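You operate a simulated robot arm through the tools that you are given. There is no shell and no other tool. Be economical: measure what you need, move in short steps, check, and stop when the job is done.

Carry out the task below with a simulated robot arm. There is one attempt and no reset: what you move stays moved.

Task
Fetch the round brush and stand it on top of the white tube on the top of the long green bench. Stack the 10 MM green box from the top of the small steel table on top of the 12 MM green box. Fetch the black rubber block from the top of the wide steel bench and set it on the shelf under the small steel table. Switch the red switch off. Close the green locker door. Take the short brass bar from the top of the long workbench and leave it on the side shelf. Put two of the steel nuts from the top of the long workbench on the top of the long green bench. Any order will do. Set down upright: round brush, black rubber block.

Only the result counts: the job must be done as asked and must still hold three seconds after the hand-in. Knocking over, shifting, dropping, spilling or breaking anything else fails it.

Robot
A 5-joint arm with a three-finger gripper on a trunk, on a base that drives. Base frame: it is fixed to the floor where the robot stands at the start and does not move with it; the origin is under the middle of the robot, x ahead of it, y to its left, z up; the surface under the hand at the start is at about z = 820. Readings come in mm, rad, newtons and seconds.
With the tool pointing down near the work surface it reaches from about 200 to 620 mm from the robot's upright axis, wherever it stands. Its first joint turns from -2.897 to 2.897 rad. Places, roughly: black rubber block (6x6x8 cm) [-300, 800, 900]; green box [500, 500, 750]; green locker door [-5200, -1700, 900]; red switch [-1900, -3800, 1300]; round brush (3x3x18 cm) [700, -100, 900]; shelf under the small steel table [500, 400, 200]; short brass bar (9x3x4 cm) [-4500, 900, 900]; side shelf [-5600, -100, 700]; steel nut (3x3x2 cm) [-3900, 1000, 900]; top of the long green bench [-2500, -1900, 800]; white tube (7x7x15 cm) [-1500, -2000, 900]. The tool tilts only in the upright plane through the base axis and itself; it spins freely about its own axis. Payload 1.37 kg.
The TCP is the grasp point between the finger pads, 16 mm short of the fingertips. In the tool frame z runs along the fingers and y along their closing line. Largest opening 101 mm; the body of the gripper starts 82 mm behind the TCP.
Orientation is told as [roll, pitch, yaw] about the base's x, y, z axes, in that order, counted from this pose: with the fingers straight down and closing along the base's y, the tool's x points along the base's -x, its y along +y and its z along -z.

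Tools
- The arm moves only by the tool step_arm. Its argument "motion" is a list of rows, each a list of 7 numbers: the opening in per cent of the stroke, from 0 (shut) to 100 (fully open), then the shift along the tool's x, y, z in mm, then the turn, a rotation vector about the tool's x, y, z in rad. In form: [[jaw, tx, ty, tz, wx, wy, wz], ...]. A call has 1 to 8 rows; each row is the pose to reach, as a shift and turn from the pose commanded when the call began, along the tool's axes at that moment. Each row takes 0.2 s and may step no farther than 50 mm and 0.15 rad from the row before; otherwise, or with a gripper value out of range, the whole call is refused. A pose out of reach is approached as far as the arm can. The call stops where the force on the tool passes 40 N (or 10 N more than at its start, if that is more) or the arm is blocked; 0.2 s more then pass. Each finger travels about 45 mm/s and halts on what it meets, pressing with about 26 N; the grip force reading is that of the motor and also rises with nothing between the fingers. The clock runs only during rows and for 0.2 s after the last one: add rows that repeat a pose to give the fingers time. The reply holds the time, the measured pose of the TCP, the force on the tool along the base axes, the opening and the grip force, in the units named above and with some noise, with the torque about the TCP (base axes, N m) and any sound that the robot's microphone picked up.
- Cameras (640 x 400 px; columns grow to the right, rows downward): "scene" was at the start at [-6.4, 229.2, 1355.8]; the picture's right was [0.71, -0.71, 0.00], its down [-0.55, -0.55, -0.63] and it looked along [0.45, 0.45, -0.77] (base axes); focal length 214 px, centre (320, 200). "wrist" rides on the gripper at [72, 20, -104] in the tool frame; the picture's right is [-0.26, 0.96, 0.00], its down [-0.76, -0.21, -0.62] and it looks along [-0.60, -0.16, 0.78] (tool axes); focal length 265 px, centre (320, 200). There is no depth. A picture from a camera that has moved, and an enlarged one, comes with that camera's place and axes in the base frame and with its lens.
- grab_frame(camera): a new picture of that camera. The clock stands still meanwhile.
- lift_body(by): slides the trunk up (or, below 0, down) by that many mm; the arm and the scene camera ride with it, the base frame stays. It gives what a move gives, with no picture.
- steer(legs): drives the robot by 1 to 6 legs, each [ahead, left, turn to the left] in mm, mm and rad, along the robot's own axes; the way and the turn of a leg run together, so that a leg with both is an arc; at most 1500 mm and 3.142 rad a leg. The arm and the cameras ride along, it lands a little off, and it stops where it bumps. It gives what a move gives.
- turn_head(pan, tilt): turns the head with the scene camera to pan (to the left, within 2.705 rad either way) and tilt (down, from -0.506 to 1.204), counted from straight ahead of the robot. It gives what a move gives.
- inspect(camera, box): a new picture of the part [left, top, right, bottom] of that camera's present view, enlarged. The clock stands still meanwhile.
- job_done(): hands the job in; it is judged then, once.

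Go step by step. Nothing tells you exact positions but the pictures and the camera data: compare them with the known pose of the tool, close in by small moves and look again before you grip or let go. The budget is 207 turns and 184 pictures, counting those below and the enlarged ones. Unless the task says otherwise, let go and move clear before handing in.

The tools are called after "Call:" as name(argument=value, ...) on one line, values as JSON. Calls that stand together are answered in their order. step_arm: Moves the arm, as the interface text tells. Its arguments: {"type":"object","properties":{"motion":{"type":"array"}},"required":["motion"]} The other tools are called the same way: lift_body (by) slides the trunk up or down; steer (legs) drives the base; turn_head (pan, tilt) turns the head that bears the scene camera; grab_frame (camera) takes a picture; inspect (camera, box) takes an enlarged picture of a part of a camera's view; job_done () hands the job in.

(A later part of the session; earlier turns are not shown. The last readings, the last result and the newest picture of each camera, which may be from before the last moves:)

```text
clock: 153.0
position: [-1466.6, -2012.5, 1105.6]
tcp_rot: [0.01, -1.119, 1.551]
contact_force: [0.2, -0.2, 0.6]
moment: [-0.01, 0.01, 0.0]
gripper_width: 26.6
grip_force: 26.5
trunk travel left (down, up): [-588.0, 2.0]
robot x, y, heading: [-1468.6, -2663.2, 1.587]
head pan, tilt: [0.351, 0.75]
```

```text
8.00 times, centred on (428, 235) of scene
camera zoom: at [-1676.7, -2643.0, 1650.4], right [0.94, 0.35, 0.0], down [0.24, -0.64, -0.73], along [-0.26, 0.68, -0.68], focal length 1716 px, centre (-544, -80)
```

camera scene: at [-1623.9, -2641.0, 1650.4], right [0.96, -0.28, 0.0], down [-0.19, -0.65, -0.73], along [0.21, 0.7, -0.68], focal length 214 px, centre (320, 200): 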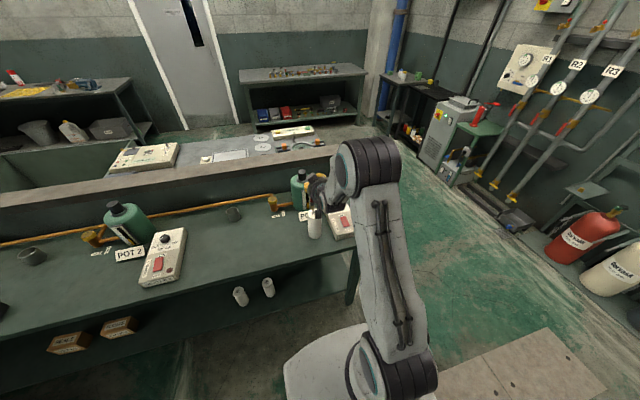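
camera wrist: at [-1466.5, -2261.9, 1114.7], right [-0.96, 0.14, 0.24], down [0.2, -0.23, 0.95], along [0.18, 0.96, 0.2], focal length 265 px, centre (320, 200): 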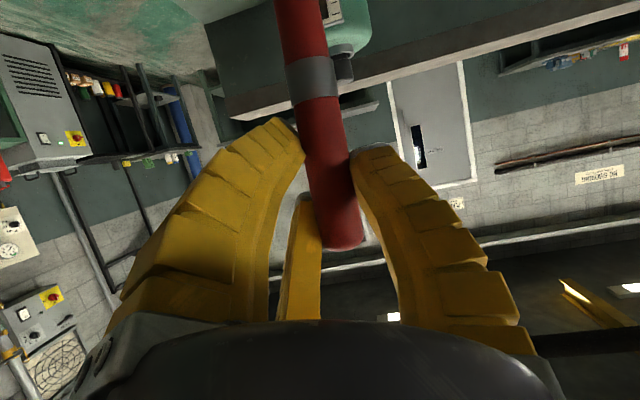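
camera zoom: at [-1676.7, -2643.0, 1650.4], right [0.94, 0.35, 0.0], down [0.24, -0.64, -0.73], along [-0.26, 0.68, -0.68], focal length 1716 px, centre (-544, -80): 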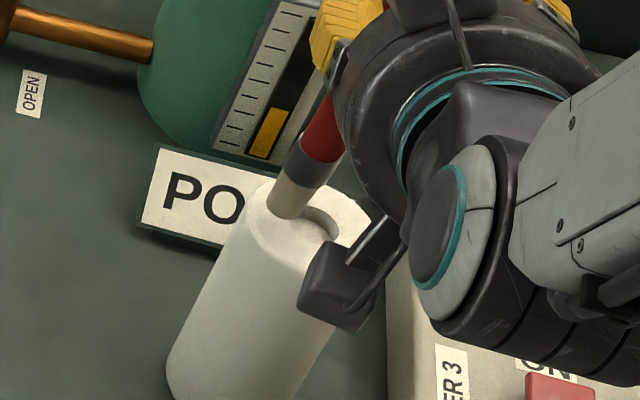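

Call:
step_arm(motion=[[0, 1.8, 0, 0.9, -0.0108, 0, -0.005], [0, 3.6, 0, 1.7, -0.0108, 0, -0.005]])

Call:
step_arm(motion=[[0, 1.8, 0, 0.9, 0, 0, 0]])

Call:
step_arm(motion=[[0, 1.8, 0, 0.9, 0, 0, 0]])

Call:
inspect(camera="scene", box=[408, 210, 448, 260])

```text
clock: 153.6
position: [-1470.3, -2011.2, 1102.3]
tcp_rot: [0.003, -1.12, 1.563]
contact_force: [-0.2, -0.2, 0.5]
moment: [-0.01, -0.02, -0.03]
gripper_width: 26.5
grip_force: 25.9
trunk travel left (down, up): [-588.0, 2.0]
robot x, y, heading: [-1472.4, -2656.1, 1.578]
head pan, tilt: [0.351, 0.75]
```

```text
clock: 154.0
position: [-1470.0, -2011.2, 1099.4]
tcp_rot: [0.002, -1.118, 1.56]
contact_force: [0.2, 0.0, 0.2]
moment: [0.01, 0.01, 0.01]
gripper_width: 26.5
grip_force: 25.9
trunk travel left (down, up): [-588.0, 2.0]
robot x, y, heading: [-1470.3, -2657.7, 1.584]
head pan, tilt: [0.351, 0.75]
```

```text
clock: 154.4
position: [-1469.2, -2012.7, 1096.4]
tcp_rot: [0.005, -1.12, 1.56]
contact_force: [-0.4, -0.3, 0.4]
moment: [0.01, -0.01, 0.02]
gripper_width: 26.3
grip_force: 25.3
trunk travel left (down, up): [-588.0, 2.0]
robot x, y, heading: [-1473.2, -2658.1, 1.58]
head pan, tilt: [0.351, 0.75]
```

```text
8.00 times, centred on (428, 235) of scene
camera zoom: at [-1676.8, -2642.9, 1650.4], right [0.93, 0.36, 0.0], down [0.24, -0.64, -0.73], along [-0.26, 0.68, -0.68], focal length 1716 px, centre (-544, -80)
```

zoom: 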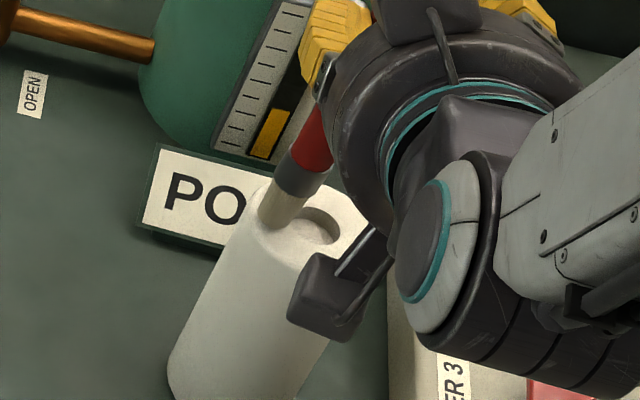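

Call:
step_arm(motion=[[0, 1.8, -1, 0.9, 0, 0, 0], [0, 3.6, -2, 1.7, 0, 0, 0]])

Call:
step_arm(motion=[[0, 2.7, 0, 1.3, 0, 0, 0]])

Call:
step_arm(motion=[[0, 1.8, 0, 0.9, 0, 0, 0]])

Call:
inspect(camera="scene", box=[408, 210, 448, 260])

```text
clock: 155.0
position: [-1468.2, -2011.1, 1092.3]
tcp_rot: [0.002, -1.119, 1.561]
contact_force: [-0.7, -0.6, -0.7]
moment: [0.0, -0.03, 0.01]
gripper_width: 26.3
grip_force: 26.2
trunk travel left (down, up): [-588.0, 2.0]
robot x, y, heading: [-1472.2, -2661.4, 1.585]
head pan, tilt: [0.351, 0.75]
```

```text
clock: 155.4
position: [-1467.9, -2011.4, 1091.9]
tcp_rot: [0.002, -1.122, 1.561]
contact_force: [0.0, -1.3, 7.0]
moment: [-0.18, 0.08, -0.01]
gripper_width: 26.4
grip_force: 26.1
trunk travel left (down, up): [-588.0, 2.0]
robot x, y, heading: [-1471.9, -2657.5, 1.584]
head pan, tilt: [0.351, 0.75]
```

```text
clock: 155.8
position: [-1468.2, -2011.9, 1092.6]
tcp_rot: [0.001, -1.128, 1.561]
contact_force: [-0.9, -2.0, 15.1]
moment: [-0.25, 0.14, 0.04]
gripper_width: 26.7
grip_force: 25.6
trunk travel left (down, up): [-588.0, 2.0]
robot x, y, heading: [-1472.8, -2657.3, 1.583]
head pan, tilt: [0.351, 0.75]
```

```text
8.00 times, centred on (428, 235) of scene
camera zoom: at [-1676.9, -2645.3, 1650.7], right [0.93, 0.36, 0.0], down [0.24, -0.64, -0.73], along [-0.26, 0.68, -0.68], focal length 1716 px, centre (-544, -80)
```

zoom: 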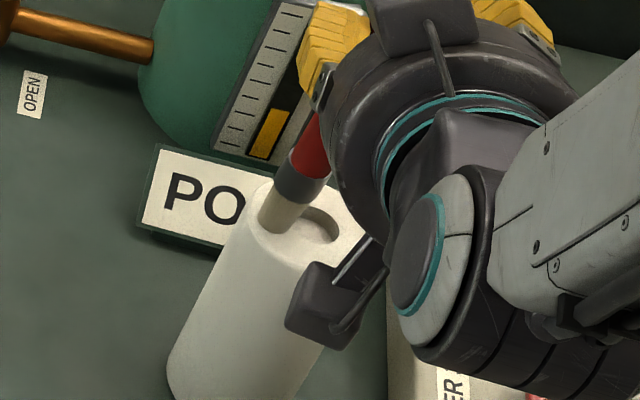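

Contact felt (7–15 N); the brush stands on the ring about 18 mm off centre. I relax the push, then release.

Call:
step_arm(motion=[[0, -2.7, 0, -1.3, 0, 0, 0], [0, -2.7, 0, -1.3, 0, 0, 0]])

Call:
step_arm(motion=[[32, 0, 0, 0, 0, 0, 0], [40, 0, 0, 0, 0, 0, 0], [60, 0, 0, 0, 0, 0, 0], [100, 0, 0, 0, 0, 0, 0], [100, 0, 0, 0, 0, 0, 0], [100, 0, 0, 0, 0, 0, 0]])

Call:
grab_frame(camera="wrist")

Call:
inspect(camera="scene", box=[408, 190, 472, 260])

```text
clock: 156.4
position: [-1469.1, -2012.2, 1092.2]
tcp_rot: [0.002, -1.119, 1.561]
contact_force: [0.0, 0.9, 10.7]
moment: [0.18, 0.07, 0.01]
gripper_width: 27.1
grip_force: 26.0
trunk travel left (down, up): [-588.0, 2.0]
robot x, y, heading: [-1475.1, -2660.0, 1.588]
head pan, tilt: [0.351, 0.75]
```

```text
clock: 157.8
position: [-1468.6, -2010.7, 1091.9]
tcp_rot: [0.002, -1.119, 1.56]
contact_force: [0.2, 0.0, 0.6]
moment: [-0.01, -0.01, -0.02]
gripper_width: 100.6
grip_force: 0.1
trunk travel left (down, up): [-588.0, 2.0]
robot x, y, heading: [-1467.7, -2660.6, 1.585]
head pan, tilt: [0.351, 0.75]
```

```text
70 pictures are left
camera wrist: at [-1489.3, -2136.1, 1072.5], right [-0.96, 0.12, 0.24], down [0.21, -0.23, 0.95], along [0.17, 0.97, 0.2], focal length 265 px, centre (320, 200)
```

wrist: 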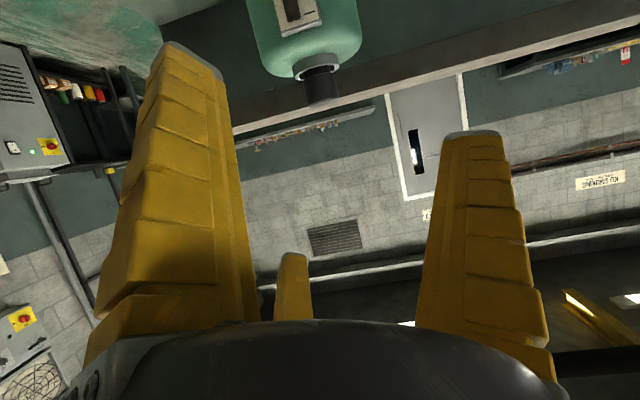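

```text
5.71 times, centred on (440, 225) of scene
camera zoom: at [-1676.8, -2643.1, 1650.4], right [0.93, 0.36, 0.0], down [0.24, -0.64, -0.73], along [-0.26, 0.68, -0.68], focal length 1226 px, centre (-366, 57)
```

zoom: 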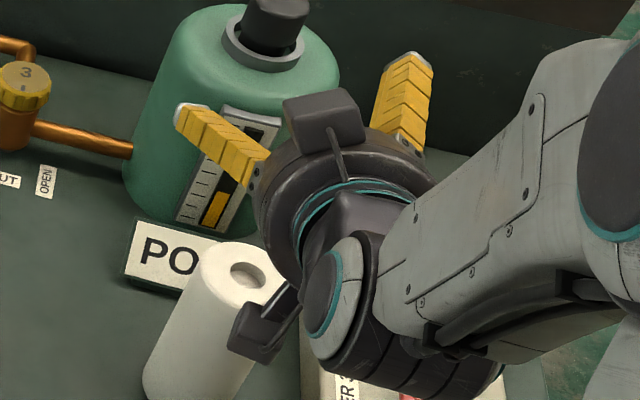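

The brush isn't visible on the tube any more — it toppled. I look for it.

Call:
step_arm(motion=[[100, 22, 0, -45, 0, 0, 0], [100, 44, 0, -90, 0, 0, 0], [100, 60, 0, -130, 0, 0, 0]])

Call:
turn_head(pan=0.0, tilt=0.95)

Call:
grab_frame(camera="scene")

Call:
grab_frame(camera="wrist")

```text
clock: 158.6
position: [-1470.6, -2138.5, 1093.9]
tcp_rot: [0.004, -1.119, 1.561]
contact_force: [0.4, 0.1, 0.0]
moment: [0.03, 0.0, 0.01]
gripper_width: 100.4
grip_force: 0.1
out of reach, approached as far as the arm can: row 3
trunk travel left (down, up): [-588.0, 2.0]
robot x, y, heading: [-1471.8, -2657.7, 1.586]
head pan, tilt: [0.351, 0.75]
```

```text
clock: 159.4
position: [-1470.0, -2135.9, 1093.6]
tcp_rot: [0.003, -1.116, 1.561]
contact_force: [0.3, 1.8, 0.7]
moment: [0.03, 0.01, -0.01]
gripper_width: 100.5
grip_force: 0.0
trunk travel left (down, up): [-588.0, 2.0]
robot x, y, heading: [-1470.2, -2654.9, 1.587]
head pan, tilt: [0.0, 0.949]
```

```text
68 pictures are left
camera scene: at [-1648.3, -2647.7, 1634.9], right [1.0, 0.01, 0.0], down [0.01, -0.81, -0.58], along [-0.01, 0.58, -0.81], focal length 214 px, centre (320, 200)
```

scene: 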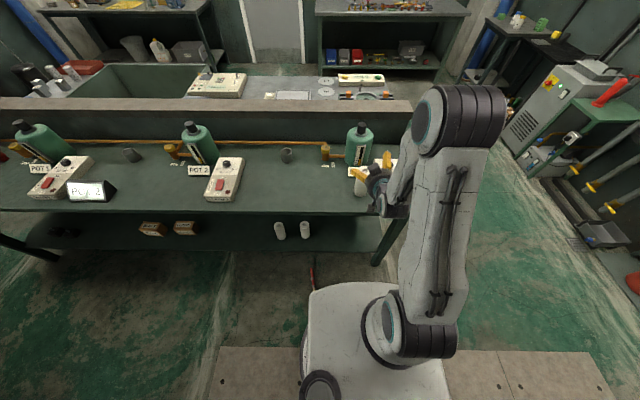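

```text
67 pictures are left
camera wrist: at [-1490.9, -2261.9, 1075.1], right [-0.96, 0.12, 0.24], down [0.21, -0.23, 0.95], along [0.17, 0.97, 0.2], focal length 265 px, centre (320, 200)
```

wrist: 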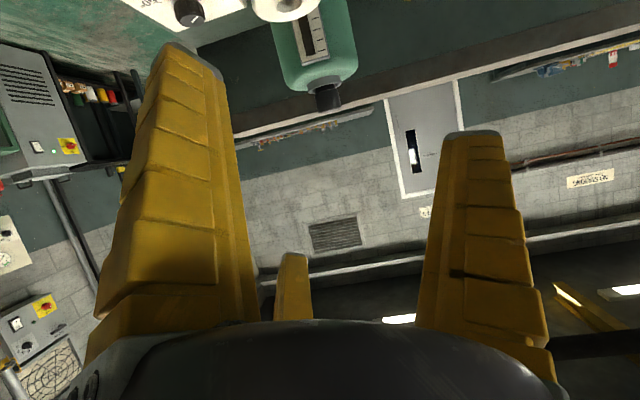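

Call:
inspect(camera="scene", box=[270, 220, 366, 300])

```text
5.00 times, centred on (318, 260) of scene
camera zoom: at [-1648.3, -2647.7, 1634.9], right [1.0, 0.01, 0.0], down [0.01, -0.81, -0.58], along [-0.01, 0.58, -0.81], focal length 1072 px, centre (330, -100)
```

zoom: 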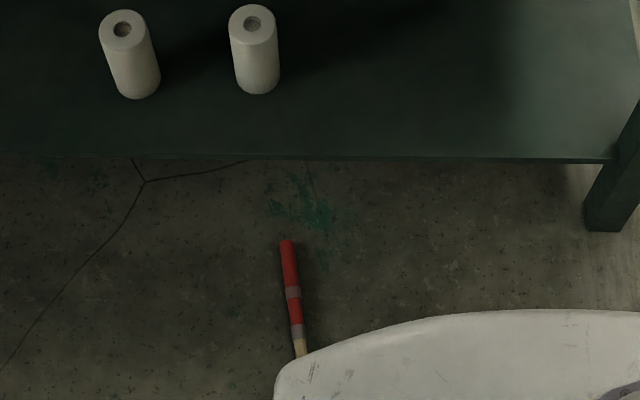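

The brush toppled and lies on the floor in front of the bench, handle toward the bench, at about (-1711,-2205), upright pickup possible: gripping it with the tool vertical and then tilting the tool to horizontal will stand it bristles-down. I reposition so it lies on the arm's radial line.

Call:
steer(legs=[[-150, 0, 0], [0, 151, 0]])

Call:
step_arm(motion=[[100, 0, 0, 0, 0, 0.14, 0], [100, 0, 0, 0, 0, 0.28, 0], [100, 0, 0, 0, 0, 0.42, 0], [100, 0, 0, 0, 0, 0.56, 0], [100, 0, 0, 0, 0, 0.7, 0], [100, 0, 0, 0, 0, 0.84, 0], [100, 0, 0, 0, 0, 0.98, 0], [100, 0, 0, 0, 0, 1.119, 0]])

Call:
lift_body(by=-400)

Call:
turn_head(pan=0.1, tilt=0.9)

Call:
grab_frame(camera="scene")

Call:
grab_frame(camera="wrist")

```text
clock: 161.7
position: [-1617.9, -2289.5, 1094.4]
tcp_rot: [0.0, -1.118, 1.562]
contact_force: [0.3, 0.4, 0.0]
moment: [-0.01, -0.01, -0.06]
gripper_width: 100.7
grip_force: 0.1
trunk travel left (down, up): [-588.0, 2.0]
robot x, y, heading: [-1622.2, -2813.1, 1.586]
head pan, tilt: [0.0, 0.949]
```

```text
clock: 163.5
position: [-1617.0, -2287.6, 1095.2]
tcp_rot: [-0.001, 0.001, 1.565]
contact_force: [-0.5, -0.1, 0.4]
moment: [-0.03, -0.02, 0.01]
gripper_width: 100.7
grip_force: 0.0
trunk travel left (down, up): [-588.0, 2.0]
robot x, y, heading: [-1618.7, -2807.8, 1.582]
head pan, tilt: [0.0, 0.949]
```

```text
clock: 167.4
position: [-1617.5, -2289.1, 695.0]
tcp_rot: [0.001, 0.001, 1.565]
contact_force: [-0.4, -0.2, 0.0]
moment: [0.05, 0.02, 0.0]
gripper_width: 100.5
grip_force: 0.0
trunk travel left (down, up): [-188.0, 402.0]
robot x, y, heading: [-1616.7, -2809.5, 1.581]
head pan, tilt: [0.0, 0.949]
```

```text
clock: 168.0
position: [-1616.9, -2288.8, 695.3]
tcp_rot: [-0.001, 0.0, 1.565]
contact_force: [-0.5, 0.0, 0.0]
moment: [0.0, 0.0, -0.01]
gripper_width: 100.5
grip_force: 0.1
trunk travel left (down, up): [-188.0, 402.0]
robot x, y, heading: [-1621.3, -2810.6, 1.584]
head pan, tilt: [0.099, 0.901]
```

```text
65 pictures are left
camera scene: at [-1803.1, -2797.6, 1238.5], right [0.99, 0.11, 0.0], down [0.09, -0.78, -0.62], along [-0.07, 0.62, -0.78], focal length 214 px, centre (320, 200)
```

scene: 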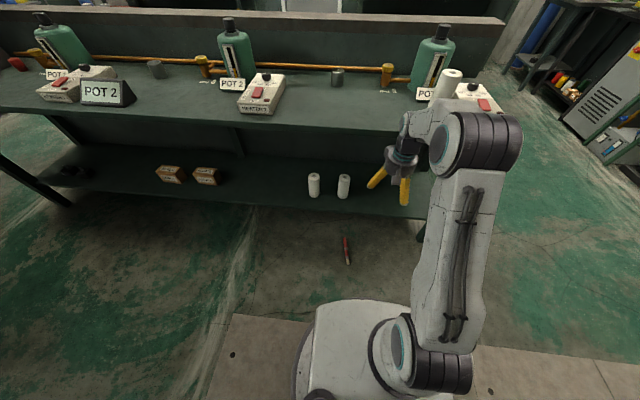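

```text
64 pictures are left
camera wrist: at [-1637.8, -2360.5, 798.9], right [-0.96, 0.27, 0.0], down [0.21, 0.76, 0.62], along [0.17, 0.6, -0.78], focal length 265 px, centre (320, 200)
```

wrist: 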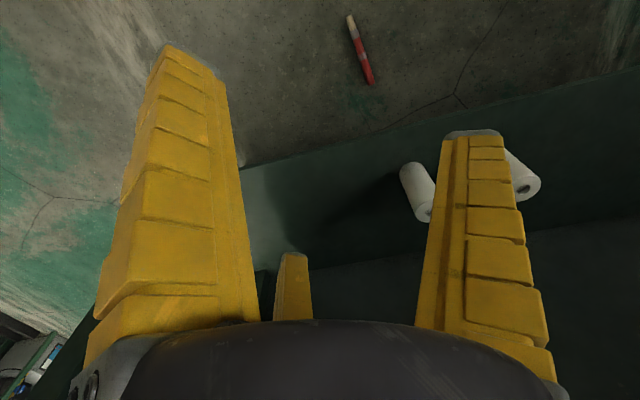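

Call:
step_arm(motion=[[100, 40, 0, 0, 0, 0, -0.08], [100, 75, 20, 0, 0, 0, -0.17]])

Call:
steer(legs=[[150, 11, 0]])

Call:
lift_body(by=-185)

Call:
step_arm(motion=[[100, 0, 20, 45, 0, 0, 0], [100, 0, 40, 90, 0, 0, 0], [100, 0, 50, 130, 0, 0, 0], [100, 0, 50, 170, 0, 0, 0], [100, 0, 50, 210, 0, 0, 0], [100, 0, 50, 250, 0, 0, 0]])

Call:
grab_frame(camera="wrist")

```text
clock: 168.6
position: [-1637.1, -2366.1, 693.8]
tcp_rot: [-0.001, 0.0, 1.735]
contact_force: [-0.1, 0.5, -0.6]
moment: [-0.02, 0.02, 0.0]
gripper_width: 100.6
grip_force: 0.1
trunk travel left (down, up): [-188.0, 402.0]
robot x, y, heading: [-1622.2, -2810.9, 1.584]
head pan, tilt: [0.099, 0.901]
```

```text
clock: 170.0
position: [-1650.6, -2213.4, 694.2]
tcp_rot: [-0.001, 0.001, 1.735]
contact_force: [0.8, -1.7, 0.6]
moment: [0.03, 0.01, -0.03]
gripper_width: 100.3
grip_force: 0.0
trunk travel left (down, up): [-188.0, 402.0]
robot x, y, heading: [-1632.1, -2660.5, 1.583]
head pan, tilt: [0.099, 0.901]
```

```text
clock: 172.1
position: [-1651.0, -2215.6, 509.4]
tcp_rot: [0.001, 0.0, 1.735]
contact_force: [-0.8, -0.8, 0.3]
moment: [-0.02, 0.01, 0.0]
gripper_width: 100.5
grip_force: 0.1
trunk travel left (down, up): [-3.0, 587.0]
robot x, y, heading: [-1633.2, -2661.0, 1.581]
head pan, tilt: [0.099, 0.901]
```

```text
clock: 173.5
position: [-1699.7, -2221.2, 260.4]
tcp_rot: [-0.001, 0.001, 1.735]
contact_force: [0.2, -0.1, -1.0]
moment: [0.02, -0.01, 0.0]
gripper_width: 100.8
grip_force: 0.1
trunk travel left (down, up): [-3.0, 587.0]
robot x, y, heading: [-1629.2, -2657.5, 1.585]
head pan, tilt: [0.099, 0.901]
```

```text
63 pictures are left
camera wrist: at [-1707.4, -2295.7, 364.4], right [-0.99, 0.1, 0.0], down [0.08, 0.78, 0.62], along [0.06, 0.62, -0.78], focal length 265 px, centre (320, 200)
```

wrist: 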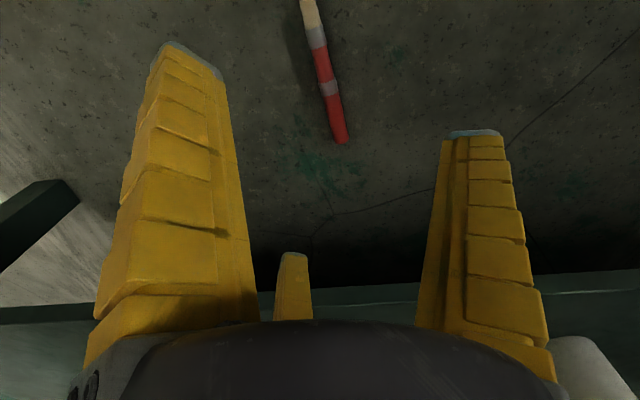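

Brush axis matches the gripper yaw. I move over the handle and descend.

Call:
step_arm(motion=[[100, -18, 3, 35, 0, 0, 0], [100, -36, 6.5, 70, 0, 0, 0], [100, -36, 6.5, 110, 0, 0, 0], [100, -36, 6.5, 150, 0, 0, 0], [100, -36, 6.5, 190, 0, 0, 0]])

Call:
grab_frame(camera="wrist")

```text
clock: 174.7
position: [-1713.7, -2187.9, 68.5]
tcp_rot: [0.0, 0.0, 1.735]
contact_force: [0.2, 0.4, 1.0]
moment: [-0.01, -0.01, -0.02]
gripper_width: 100.6
grip_force: 0.1
trunk travel left (down, up): [-3.0, 587.0]
robot x, y, heading: [-1633.7, -2662.7, 1.589]
head pan, tilt: [0.099, 0.901]
```

```text
62 pictures are left
camera wrist: at [-1721.0, -2262.1, 173.5], right [-0.99, 0.1, 0.0], down [0.08, 0.78, 0.62], along [0.06, 0.62, -0.78], focal length 265 px, centre (320, 200)
```

wrist: 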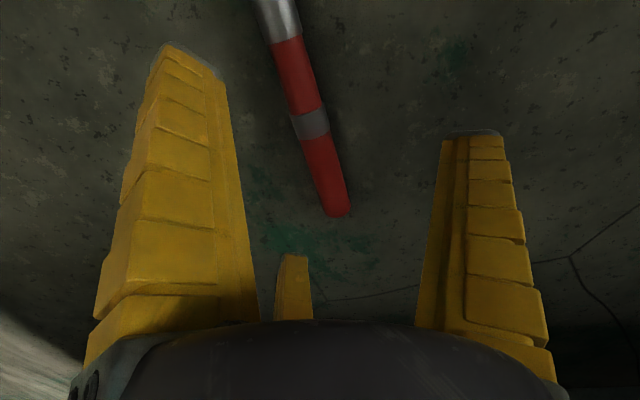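

Call:
step_arm(motion=[[100, 0, 0, 25, 0, 0, 0], [100, 0, 0, 47, 0, 0, 0], [60, 0, 0, 47, 0, 0, 0], [0, 0, 0, 47, 0, 0, 0], [0, 0, 0, 47, 0, 0, 0], [0, 0, 0, 47, 0, 0, 0], [0, 0, 0, 47, 0, 0, 0], [0, 0, 0, 47, 0, 0, 0]])

Call:
step_arm(motion=[[0, 0, 0, -40, 0, 0, 0], [0, 0, 0, -80, 0, 0, 0], [0, 10, 0, -120, 0, 0, 0], [0, 20, 0, -160, 0, 0, 0], [0, 30, 0, -200, 0, 0, 0], [0, 40, 0, -240, 0, 0, 0]])

Call:
grab_frame(camera="wrist")

```text
clock: 176.5
position: [-1712.3, -2188.8, 21.7]
tcp_rot: [0.0, 0.0, 1.734]
contact_force: [-2.8, -1.8, 8.5]
moment: [-0.34, 0.08, 0.02]
gripper_width: 23.8
grip_force: 26.0
trunk travel left (down, up): [-3.0, 587.0]
robot x, y, heading: [-1632.9, -2660.3, 1.583]
head pan, tilt: [0.099, 0.901]
```

```text
clock: 177.9
position: [-1704.1, -2227.6, 262.3]
tcp_rot: [-0.001, 0.002, 1.735]
contact_force: [-0.3, 0.2, -1.2]
moment: [0.01, -0.03, -0.01]
gripper_width: 18.7
grip_force: 26.6
trunk travel left (down, up): [-3.0, 587.0]
robot x, y, heading: [-1632.6, -2661.8, 1.588]
head pan, tilt: [0.099, 0.901]
```

```text
61 pictures are left
camera wrist: at [-1713.0, -2302.3, 366.6], right [-0.99, 0.1, 0.0], down [0.08, 0.78, 0.62], along [0.06, 0.62, -0.78], focal length 265 px, centre (320, 200)
```

wrist: 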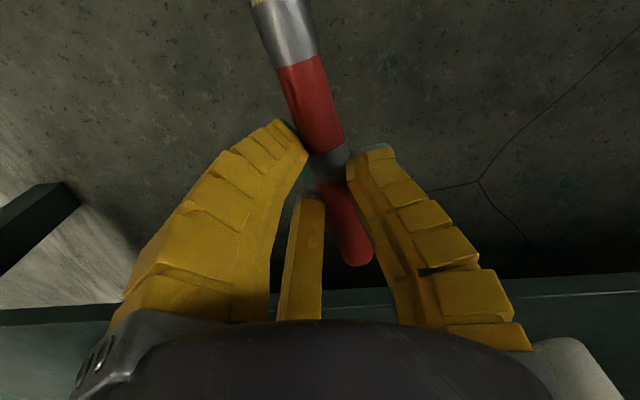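

Gripped near the ring. I back off, raise the trunk and tilt the tool to horizontal.

Call:
steer(legs=[[-220, 0, 0]])

Call:
lift_body(by=400)

Call:
lift_body(by=185)

Call:
step_arm(motion=[[0, 0, 0, -20, 0, -0.14, 0], [0, 0, 0, -40, 0, -0.28, 0], [0, 0, 0, -60, 0, -0.42, 0], [0, 0, 0, -80, 0, -0.56, 0], [0, 0, 0, -100, 0, -0.7, 0], [0, 0, 0, -120, 0, -0.84, 0], [0, 0, 0, -140, 0, -0.98, 0], [0, 0, 0, -160, 0, -1.12, 0]])

Call:
step_arm(motion=[[0, 0, 0, 0, 0, -0.11, 0], [0, 0, 0, 0, 0, -0.22, 0], [0, 0, 0, 0, 0, -0.33, 0], [0, 0, 0, 0, 0, -0.45, 0]])

Call:
grab_frame(camera="wrist")

Call:
turn_head(pan=-0.2, tilt=0.6)

Call:
grab_frame(camera="scene")

```text
clock: 179.5
position: [-1701.8, -2447.3, 262.4]
tcp_rot: [0.0, 0.003, 1.735]
contact_force: [0.1, -0.3, -0.5]
moment: [-0.02, 0.02, -0.01]
gripper_width: 17.6
grip_force: 26.3
trunk travel left (down, up): [-3.0, 587.0]
robot x, y, heading: [-1632.0, -2880.2, 1.581]
head pan, tilt: [0.099, 0.901]
```

```text
clock: 183.4
position: [-1702.7, -2446.7, 662.5]
tcp_rot: [0.001, 0.0, 1.735]
contact_force: [0.5, 0.2, -1.4]
moment: [-0.01, -0.03, -0.04]
gripper_width: 16.8
grip_force: 25.8
trunk travel left (down, up): [-403.0, 187.0]
robot x, y, heading: [-1632.4, -2878.4, 1.583]
head pan, tilt: [0.099, 0.901]
```

```text
clock: 185.4
position: [-1701.9, -2448.1, 847.3]
tcp_rot: [-0.001, 0.001, 1.734]
contact_force: [0.0, -0.1, -0.5]
moment: [-0.04, 0.02, -0.02]
gripper_width: 16.2
grip_force: 26.0
trunk travel left (down, up): [-588.0, 2.0]
robot x, y, heading: [-1630.4, -2879.1, 1.583]
head pan, tilt: [0.099, 0.901]
```

```text
clock: 187.2
position: [-1704.1, -2387.7, 979.7]
tcp_rot: [0.008, -1.12, 1.734]
contact_force: [-1.0, 0.8, 0.1]
moment: [0.02, 0.02, -0.02]
gripper_width: 15.5
grip_force: 26.0
out of reach, approached as far as the arm can: row 5, 6, 7, 8
trunk travel left (down, up): [-588.0, 2.0]
robot x, y, heading: [-1629.4, -2882.1, 1.585]
head pan, tilt: [0.099, 0.901]
```

```text
clock: 188.2
position: [-1709.5, -2336.5, 990.0]
tcp_rot: [-0.054, -1.565, 1.789]
contact_force: [-0.2, 0.0, -0.3]
moment: [0.01, 0.01, -0.01]
gripper_width: 14.8
grip_force: 25.7
out of reach, approached as far as the arm can: row 3, 4
trunk travel left (down, up): [-588.0, 2.0]
robot x, y, heading: [-1631.3, -2877.6, 1.583]
head pan, tilt: [0.099, 0.901]
```

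```text
60 pictures are left
camera wrist: at [-1713.0, -2442.7, 917.3], right [-0.95, -0.16, 0.26], down [0.31, -0.58, 0.76], along [0.03, 0.8, 0.6], focal length 265 px, centre (320, 200)
```

wrist: 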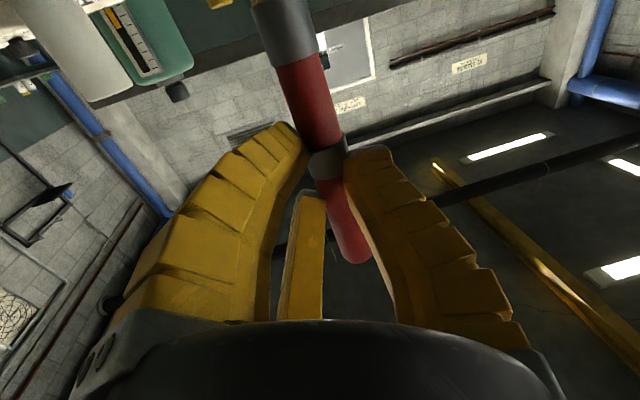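

```text
clock: 189.0
position: [-1710.6, -2337.2, 989.3]
tcp_rot: [-0.01, -1.565, 1.746]
contact_force: [0.0, 0.0, 0.2]
moment: [0.02, -0.01, 0.01]
gripper_width: 14.6
grip_force: 25.6
trunk travel left (down, up): [-588.0, 2.0]
robot x, y, heading: [-1628.9, -2883.0, 1.584]
head pan, tilt: [-0.201, 0.6]
```

```text
59 pictures are left
camera scene: at [-1788.5, -2854.7, 1663.2], right [0.98, -0.19, 0.0], down [-0.11, -0.56, -0.82], along [0.15, 0.81, -0.57], focal length 214 px, centre (320, 200)
```

scene: 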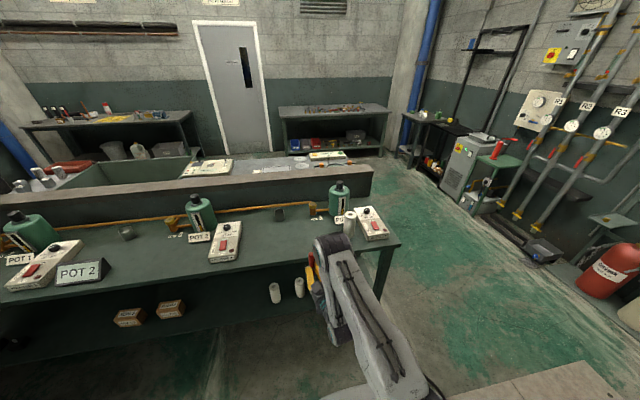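

The brush is slowly slipping toward the fingertips (width shrinking). I'll stand it on the clear bench area right ahead and re-grip deeper: drive forward, then lower.

Call:
steer(legs=[[280, 0, 0]])

Call:
lift_body(by=-50)

Call:
grab_frame(camera="scene")

```text
clock: 191.0
position: [-1712.0, -2055.5, 988.6]
tcp_rot: [0.005, -1.564, 1.726]
contact_force: [-0.5, 1.1, 0.1]
moment: [-0.01, 0.02, -0.02]
gripper_width: 13.1
grip_force: 25.6
trunk travel left (down, up): [-588.0, 2.0]
robot x, y, heading: [-1633.4, -2598.7, 1.579]
head pan, tilt: [-0.201, 0.6]
```

```text
clock: 191.9
position: [-1712.9, -2057.8, 939.3]
tcp_rot: [-0.003, -1.566, 1.737]
contact_force: [0.9, 1.4, -0.5]
moment: [-0.01, 0.0, 0.0]
gripper_width: 12.6
grip_force: 26.3
trunk travel left (down, up): [-538.0, 52.0]
robot x, y, heading: [-1634.5, -2602.0, 1.584]
head pan, tilt: [-0.201, 0.6]
```

```text
58 pictures are left
camera scene: at [-1791.5, -2574.7, 1613.3], right [0.98, -0.19, 0.0], down [-0.11, -0.55, -0.83], along [0.16, 0.81, -0.56], focal length 214 px, centre (320, 200)
```

scene: 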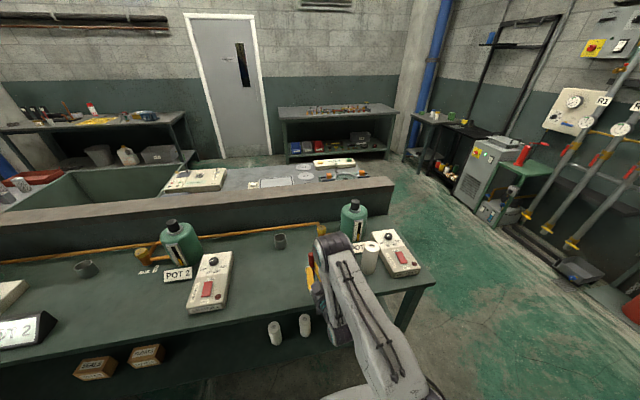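

Call:
step_arm(motion=[[0, 5, 0, 0, 0, 0, 0], [0, 9, 0, 0, 0, 0, 0], [0, 12, 0, 0, 0, 0, 0]])

Call:
inspect(camera="scene", box=[280, 225, 360, 305])

```text
clock: 192.7
position: [-1712.3, -2055.5, 927.8]
tcp_rot: [-0.008, -1.562, 1.737]
contact_force: [0.2, 0.3, 0.3]
moment: [-0.01, 0.0, 0.04]
gripper_width: 0.2
grip_force: 25.6
trunk travel left (down, up): [-538.0, 52.0]
robot x, y, heading: [-1630.7, -2597.7, 1.579]
head pan, tilt: [-0.201, 0.6]
```

```text
5.00 times, centred on (320, 265) of scene
camera zoom: at [-1791.6, -2574.6, 1613.3], right [0.98, -0.19, 0.0], down [-0.11, -0.55, -0.83], along [0.16, 0.81, -0.56], focal length 1072 px, centre (320, -125)
```

zoom: 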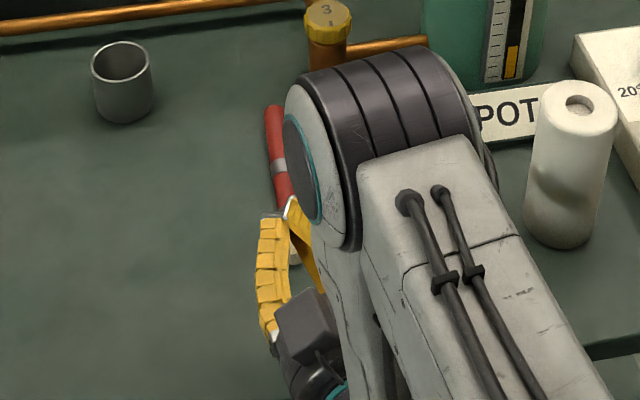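

It slipped out but lies neatly on the bench, handle away from the robot — easier to re-grip than the floor. I back off, set the tool vertical, and re-approach the thick handle part.

Call:
lift_body(by=50)

Call:
steer(legs=[[-150, 0, 0]])

Call:
step_arm(motion=[[100, 0, 0, 0, 0, 0.14, 0], [100, 0, 0, 0, 0, 0.28, 0], [100, 0, 0, 0, 0, 0.42, 0], [100, 0, 0, 0, 0, 0.56, 0], [100, 0, 0, 0, 0, 0.7, 0], [100, 0, 0, 0, 0, 0.84, 0], [100, 0, 0, 0, 0, 0.98, 0], [100, 0, 0, 0, 0, 1.12, 0]])

Call:
step_arm(motion=[[100, 0, 0, 0, 0, 0.14, 0], [100, 0, 0, 0, 0, 0.28, 0], [100, 0, 0, 0, 0, 0.42, 0], [100, 0, 0, 0, 0, 0.445, 0]])

Call:
grab_frame(camera="wrist")

```text
clock: 193.6
position: [-1713.6, -2056.3, 977.7]
tcp_rot: [-0.01, -1.56, 1.743]
contact_force: [-0.4, 0.9, 0.3]
moment: [-0.03, 0.01, -0.01]
gripper_width: 0.0
grip_force: 26.5
trunk travel left (down, up): [-588.0, 2.0]
robot x, y, heading: [-1633.3, -2599.7, 1.58]
head pan, tilt: [-0.201, 0.6]
```

```text
clock: 195.0
position: [-1710.6, -2205.6, 978.1]
tcp_rot: [-0.022, -1.563, 1.757]
contact_force: [-0.1, -0.1, 0.0]
moment: [-0.04, -0.01, -0.02]
gripper_width: 0.0
grip_force: 26.2
trunk travel left (down, up): [-588.0, 2.0]
robot x, y, heading: [-1631.8, -2748.2, 1.582]
head pan, tilt: [-0.201, 0.6]
```

```text
clock: 196.8
position: [-1710.4, -2205.5, 978.1]
tcp_rot: [0.0, -0.442, 1.733]
contact_force: [-0.5, 1.1, -0.5]
moment: [0.0, -0.03, -0.02]
gripper_width: 100.7
grip_force: 0.0
trunk travel left (down, up): [-588.0, 2.0]
robot x, y, heading: [-1633.1, -2746.4, 1.584]
head pan, tilt: [-0.201, 0.6]
```

```text
clock: 197.8
position: [-1710.9, -2206.9, 976.5]
tcp_rot: [0.0, 0.003, 1.732]
contact_force: [0.0, 0.3, 0.4]
moment: [0.01, 0.01, -0.03]
gripper_width: 100.6
grip_force: 0.2
trunk travel left (down, up): [-588.0, 2.0]
robot x, y, heading: [-1630.1, -2748.5, 1.581]
head pan, tilt: [-0.201, 0.6]
```

```text
56 pictures are left
camera wrist: at [-1719.1, -2279.3, 1081.8], right [-0.99, 0.11, 0.0], down [0.08, 0.78, 0.62], along [0.07, 0.61, -0.79], focal length 265 px, centre (320, 200)
```

wrist: 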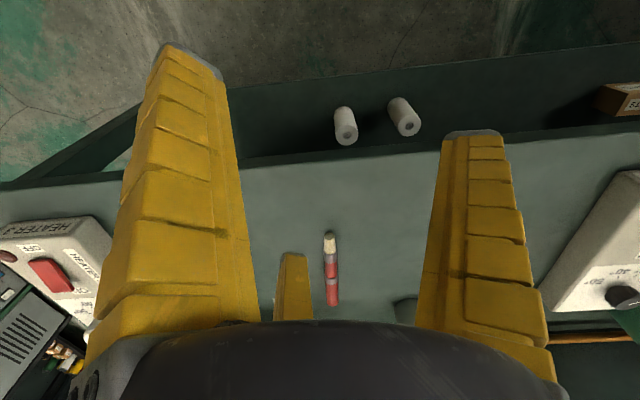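

Call:
steer(legs=[[0, 93, 0], [290, 0, 0]])

Call:
lift_body(by=-40)

```text
clock: 200.5
position: [-1804.4, -1916.5, 976.8]
tcp_rot: [0.0, 0.002, 1.732]
contact_force: [0.5, 0.1, 0.0]
moment: [-0.01, 0.0, 0.02]
gripper_width: 100.6
grip_force: 0.1
trunk travel left (down, up): [-588.0, 2.0]
robot x, y, heading: [-1724.1, -2459.2, 1.578]
head pan, tilt: [-0.201, 0.6]
```

```text
clock: 201.3
position: [-1804.4, -1916.2, 938.1]
tcp_rot: [0.002, 0.004, 1.73]
contact_force: [-1.1, -0.3, 0.0]
moment: [-0.02, -0.01, -0.02]
gripper_width: 100.5
grip_force: 0.0
trunk travel left (down, up): [-548.0, 42.0]
robot x, y, heading: [-1728.1, -2460.0, 1.583]
head pan, tilt: [-0.201, 0.6]
```

Call:
step_arm(motion=[[100, -8, -37, 0, 0, 0, 0.07], [100, -16, -75, 0, 0, 0, 0.14], [100, -24.6, -112, 20, 0, 0, 0.21]])

Call:
grab_frame(camera="wrist")

```text
clock: 202.1
position: [-1697.6, -1874.4, 916.2]
tcp_rot: [-0.001, 0.005, 1.519]
contact_force: [-0.1, 0.2, -0.2]
moment: [0.01, 0.05, 0.03]
gripper_width: 100.8
grip_force: 0.1
trunk travel left (down, up): [-548.0, 42.0]
robot x, y, heading: [-1725.7, -2458.8, 1.582]
head pan, tilt: [-0.201, 0.6]
```

```text
55 pictures are left
camera wrist: at [-1721.0, -1944.2, 1021.4], right [-0.95, 0.31, 0.0], down [0.25, 0.75, 0.62], along [0.19, 0.59, -0.79], focal length 265 px, centre (320, 200)
```

wrist: 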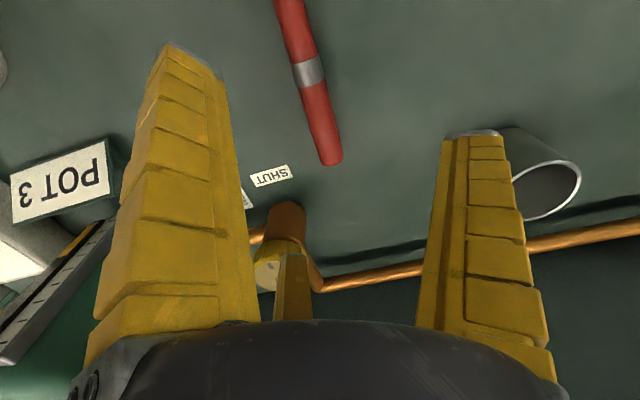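

Call:
step_arm(motion=[[70, 0, 0, 40, 0, 0, -0.02], [60, 0, 0, 80, 0, 0, -0.02]])

Call:
step_arm(motion=[[60, 0, 0, 4, 0, 0, 0], [60, 0, 0, 8, 0, 0, 0]])

Call:
step_arm(motion=[[60, 0, 0, 4, 0, 0, 0]])

Call:
grab_frame(camera="wrist")

```text
clock: 202.7
position: [-1697.7, -1875.2, 836.0]
tcp_rot: [-0.001, 0.001, 1.541]
contact_force: [0.0, 0.5, -0.4]
moment: [-0.04, 0.01, -0.01]
gripper_width: 64.2
grip_force: 2.6
trunk travel left (down, up): [-548.0, 42.0]
robot x, y, heading: [-1731.9, -2460.6, 1.58]
head pan, tilt: [-0.201, 0.6]
```

```text
clock: 203.3
position: [-1698.5, -1874.2, 828.6]
tcp_rot: [0.001, 0.001, 1.541]
contact_force: [0.2, 0.4, -0.5]
moment: [0.01, -0.01, -0.02]
gripper_width: 64.0
grip_force: 2.9
trunk travel left (down, up): [-548.0, 42.0]
robot x, y, heading: [-1724.9, -2458.3, 1.582]
head pan, tilt: [-0.201, 0.6]
```

```text
clock: 203.7
position: [-1699.0, -1875.1, 823.3]
tcp_rot: [-0.001, 0.003, 1.542]
contact_force: [-0.2, -0.1, -0.6]
moment: [0.0, -0.01, -0.02]
gripper_width: 64.1
grip_force: 2.7
trunk travel left (down, up): [-548.0, 42.0]
robot x, y, heading: [-1726.3, -2458.8, 1.583]
head pan, tilt: [-0.201, 0.6]
```

```text
54 pictures are left
camera wrist: at [-1721.0, -1945.4, 929.3], right [-0.96, 0.29, 0.0], down [0.23, 0.75, 0.62], along [0.18, 0.59, -0.79], focal length 265 px, centre (320, 200)
```

wrist: 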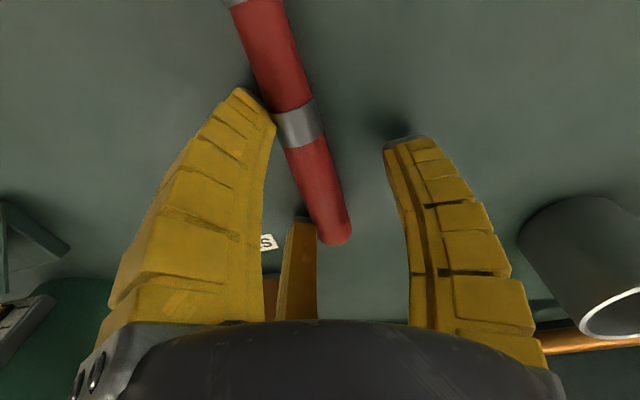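

Call:
step_arm(motion=[[60, 0, -4, 3, 0, 0, 0]])

Call:
step_arm(motion=[[60, 0, 0, 3, 0, 0, 0]])

Call:
step_arm(motion=[[60, 0, 0, 2, 0, 0, 0]])

```text
clock: 204.1
position: [-1694.3, -1875.5, 821.8]
tcp_rot: [-0.002, 0.003, 1.543]
contact_force: [0.6, 0.0, -0.5]
moment: [0.01, 0.02, -0.01]
gripper_width: 64.0
grip_force: 2.3
trunk travel left (down, up): [-548.0, 42.0]
robot x, y, heading: [-1727.4, -2461.8, 1.582]
head pan, tilt: [-0.201, 0.6]
```

```text
clock: 204.5
position: [-1694.3, -1874.5, 819.0]
tcp_rot: [0.0, 0.002, 1.54]
contact_force: [-0.4, 0.2, -0.6]
moment: [-0.01, 0.0, 0.02]
gripper_width: 64.4
grip_force: 2.9
trunk travel left (down, up): [-548.0, 42.0]
robot x, y, heading: [-1731.9, -2460.9, 1.584]
head pan, tilt: [-0.201, 0.6]
```

```text
clock: 204.9
position: [-1694.0, -1874.1, 817.7]
tcp_rot: [0.001, 0.004, 1.54]
contact_force: [-0.8, -0.3, 0.4]
moment: [-0.02, 0.03, 0.0]
gripper_width: 64.0
grip_force: 2.3
trunk travel left (down, up): [-548.0, 42.0]
robot x, y, heading: [-1725.5, -2461.2, 1.58]
head pan, tilt: [-0.201, 0.6]
```

Call:
step_arm(motion=[[60, 0, 0, 2, 0, 0, 0]])

Call:
step_arm(motion=[[60, 0, 0, 2, 0, 0, 0]])

Call:
step_arm(motion=[[40, 0, 0, 0, 0, 0, 0], [0, 0, 0, 0, 0, 0, 0], [0, 0, 0, 0, 0, 0, 0], [0, 0, 0, 0, 0, 0, 0], [0, 0, 0, 0, 0, 0, 0]])

```text
clock: 205.3
position: [-1694.9, -1875.3, 815.2]
tcp_rot: [0.0, 0.001, 1.542]
contact_force: [-0.1, -0.6, 1.6]
moment: [0.07, -0.1, 0.0]
gripper_width: 62.9
grip_force: 2.6
trunk travel left (down, up): [-548.0, 42.0]
robot x, y, heading: [-1728.0, -2461.6, 1.577]
head pan, tilt: [-0.201, 0.6]
```

```text
clock: 205.7
position: [-1694.4, -1874.5, 815.0]
tcp_rot: [0.0, -0.003, 1.54]
contact_force: [1.0, -2.5, 14.8]
moment: [-0.11, -0.05, -0.02]
gripper_width: 61.4
grip_force: 10.5
trunk travel left (down, up): [-548.0, 42.0]
robot x, y, heading: [-1730.4, -2459.9, 1.578]
head pan, tilt: [-0.201, 0.6]
```

```text
clock: 206.9
position: [-1695.6, -1876.3, 815.2]
tcp_rot: [0.001, 0.001, 1.543]
contact_force: [-3.6, -6.3, 27.6]
moment: [-0.48, 0.19, 0.01]
gripper_width: 25.5
grip_force: 26.0
trunk travel left (down, up): [-548.0, 42.0]
robot x, y, heading: [-1729.7, -2459.1, 1.585]
head pan, tilt: [-0.201, 0.6]
```

Fingertips touched the surface, so the grip is nearly centred on the handle now (25.5 mm). I lift and check the grip is stable.

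Call:
step_arm(motion=[[0, 0, 0, -10, 0, 0, 0], [0, 0, 0, -45, 0, 0, 0], [0, 20, 0, -85, 0, 0, 0]])

Call:
lift_body(by=40)

Call:
steer(legs=[[-200, 0, 0]])

Call:
grab_frame(camera="wrist")

```text
clock: 207.7
position: [-1695.0, -1897.1, 896.7]
tcp_rot: [0.002, 0.004, 1.542]
contact_force: [-0.3, 0.2, 0.1]
moment: [0.01, -0.01, 0.0]
gripper_width: 26.5
grip_force: 26.1
trunk travel left (down, up): [-548.0, 42.0]
robot x, y, heading: [-1725.2, -2460.8, 1.583]
head pan, tilt: [-0.201, 0.6]
```

```text
clock: 208.6
position: [-1695.3, -1895.9, 937.8]
tcp_rot: [0.0, 0.004, 1.542]
contact_force: [-0.3, -0.3, -1.3]
moment: [0.02, 0.01, -0.01]
gripper_width: 26.6
grip_force: 26.2
trunk travel left (down, up): [-588.0, 2.0]
robot x, y, heading: [-1725.3, -2459.1, 1.581]
head pan, tilt: [-0.201, 0.6]
```

```text
clock: 210.2
position: [-1694.2, -2096.8, 939.0]
tcp_rot: [0.001, 0.002, 1.541]
contact_force: [-0.4, -0.7, 0.4]
moment: [0.02, 0.02, 0.04]
gripper_width: 26.3
grip_force: 26.4
trunk travel left (down, up): [-588.0, 2.0]
robot x, y, heading: [-1727.3, -2661.5, 1.583]
head pan, tilt: [-0.201, 0.6]
```

```text
53 pictures are left
camera wrist: at [-1715.8, -2168.5, 1043.3], right [-0.96, 0.29, 0.0], down [0.23, 0.75, 0.62], along [0.18, 0.59, -0.79], focal length 265 px, centre (320, 200)
```

wrist: 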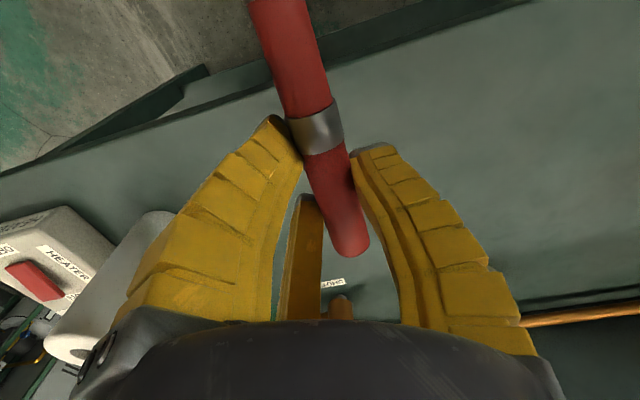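

Stable. I back off, tilt the tool to horizontal so the brush hangs bristles-down, raising it as I go.

Call:
steer(legs=[[-150, -200, 0]])

Call:
step_arm(motion=[[0, 0, 0, -20, 0, -0.14, 0], [0, 0, 0, -40, 0, -0.28, 0], [0, 0, 0, -60, 0, -0.42, 0], [0, 0, 0, -80, 0, -0.56, 0], [0, 0, 0, -100, 0, -0.7, 0], [0, 0, 0, -120, 0, -0.84, 0], [0, 0, 0, -140, 0, -0.98, 0], [0, 0, 0, -160, 0, -1.12, 0]])

Call:
step_arm(motion=[[0, 0, 0, 0, 0, -0.11, 0], [0, 0, 0, 0, 0, -0.22, 0], [0, 0, 0, 0, 0, -0.33, 0], [0, 0, 0, 0, 0, -0.453, 0]])

```text
clock: 212.0
position: [-1492.9, -2245.1, 938.7]
tcp_rot: [0.0, 0.0, 1.545]
contact_force: [-0.3, -0.7, -1.0]
moment: [0.04, 0.06, -0.02]
gripper_width: 26.3
grip_force: 26.0
trunk travel left (down, up): [-588.0, 2.0]
robot x, y, heading: [-1524.7, -2809.1, 1.583]
head pan, tilt: [-0.201, 0.6]
```

```text
clock: 213.8
position: [-1505.7, -2243.9, 1099.6]
tcp_rot: [-0.009, -1.119, 1.543]
contact_force: [-0.4, 0.1, -0.3]
moment: [-0.01, -0.01, -0.01]
gripper_width: 26.5
grip_force: 26.0
out of reach, approached as far as the arm can: row 3, 4, 5, 6, 7, 8
trunk travel left (down, up): [-588.0, 2.0]
robot x, y, heading: [-1522.4, -2807.4, 1.579]
head pan, tilt: [-0.201, 0.6]
```

```text
clock: 214.8
position: [-1507.5, -2242.3, 1099.9]
tcp_rot: [2.601, -1.572, -1.068]
contact_force: [0.1, 0.9, -0.3]
moment: [-0.02, -0.03, 0.01]
gripper_width: 26.2
grip_force: 25.9
trunk travel left (down, up): [-588.0, 2.0]
robot x, y, heading: [-1521.2, -2808.6, 1.583]
head pan, tilt: [-0.201, 0.6]
```

Tool is level and the brush should hang vertical. I line up with the tube (≈(-1450,-2009)) and approach.

Call:
steer(legs=[[0, -58, 0], [150, 0, 0]])

Call:
step_arm(motion=[[0, 0, 0, 35, 0, 0, 0], [0, 0, 0, 70, 0, 0, 0]])

Call:
turn_head(pan=0.35, tilt=0.75)

Call:
grab_frame(camera="scene")

```text
clock: 216.7
position: [-1450.7, -2091.8, 1098.1]
tcp_rot: [-0.009, -1.57, 1.548]
contact_force: [0.5, -0.1, -0.5]
moment: [-0.01, 0.0, 0.02]
gripper_width: 26.3
grip_force: 25.9
trunk travel left (down, up): [-588.0, 2.0]
robot x, y, heading: [-1465.3, -2658.6, 1.584]
head pan, tilt: [-0.201, 0.6]
```

```text
clock: 217.3
position: [-1448.2, -2020.8, 1098.0]
tcp_rot: [0.069, -1.57, 1.465]
contact_force: [-0.4, -0.4, -0.1]
moment: [0.0, 0.0, 0.01]
gripper_width: 26.4
grip_force: 26.2
trunk travel left (down, up): [-588.0, 2.0]
robot x, y, heading: [-1464.6, -2661.2, 1.582]
head pan, tilt: [-0.201, 0.6]
```

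```text
clock: 218.3
position: [-1448.6, -2022.1, 1098.9]
tcp_rot: [0.063, -1.568, 1.471]
contact_force: [-0.2, 0.3, -0.3]
moment: [-0.01, 0.01, -0.03]
gripper_width: 26.3
grip_force: 25.7
trunk travel left (down, up): [-588.0, 2.0]
robot x, y, heading: [-1465.7, -2659.0, 1.582]
head pan, tilt: [0.351, 0.75]
```

```text
52 pictures are left
camera scene: at [-1672.0, -2642.9, 1650.4], right [0.94, 0.35, 0.0], down [0.24, -0.64, -0.73], along [-0.26, 0.68, -0.68], focal length 214 px, centre (320, 200)
```

scene: 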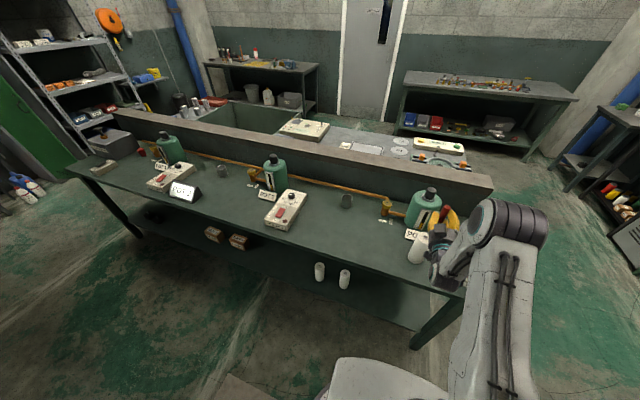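

Call:
inspect(camera="scene", box=[400, 200, 464, 260])

Call:
turn_head(pan=-0.3, tilt=0.75)

Call:
inspect(camera="scene", box=[285, 180, 349, 240])

```text
6.67 times, centred on (432, 230) of scene
camera zoom: at [-1672.0, -2642.9, 1650.4], right [0.94, 0.35, 0.0], down [0.24, -0.64, -0.73], along [-0.26, 0.68, -0.68], focal length 1430 px, centre (-427, 0)
```

zoom: 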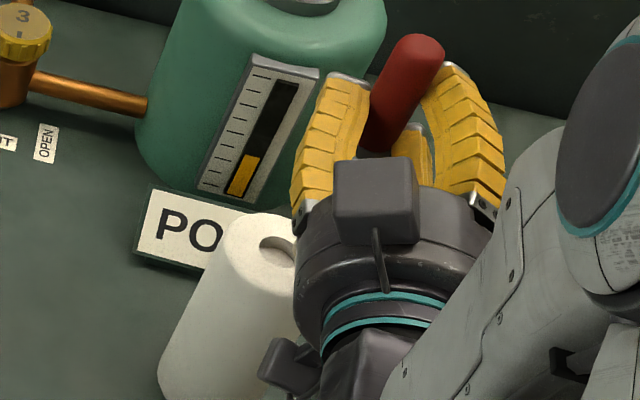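

```text
clock: 219.3
position: [-1448.3, -2022.9, 1098.0]
tcp_rot: [0.053, -1.568, 1.481]
contact_force: [1.6, -0.2, 0.1]
moment: [-0.01, 0.05, -0.01]
gripper_width: 26.5
grip_force: 25.9
trunk travel left (down, up): [-588.0, 2.0]
robot x, y, heading: [-1466.2, -2654.6, 1.582]
head pan, tilt: [-0.3, 0.75]
```

```text
6.67 times, centred on (317, 210) of scene
camera zoom: at [-1619.2, -2641.0, 1650.4], right [0.96, -0.28, 0.0], down [-0.19, -0.65, -0.73], along [0.21, 0.7, -0.68], focal length 1430 px, centre (340, 133)
```

zoom: 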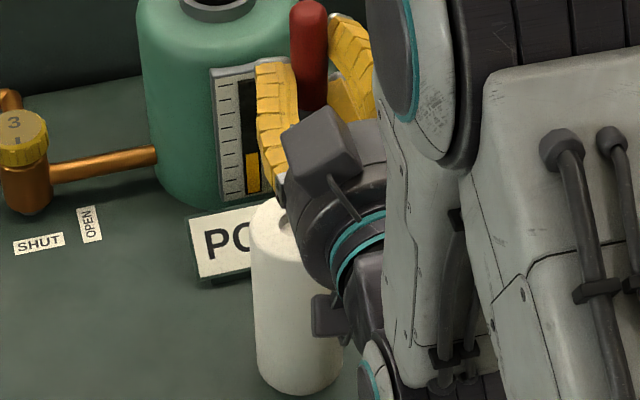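

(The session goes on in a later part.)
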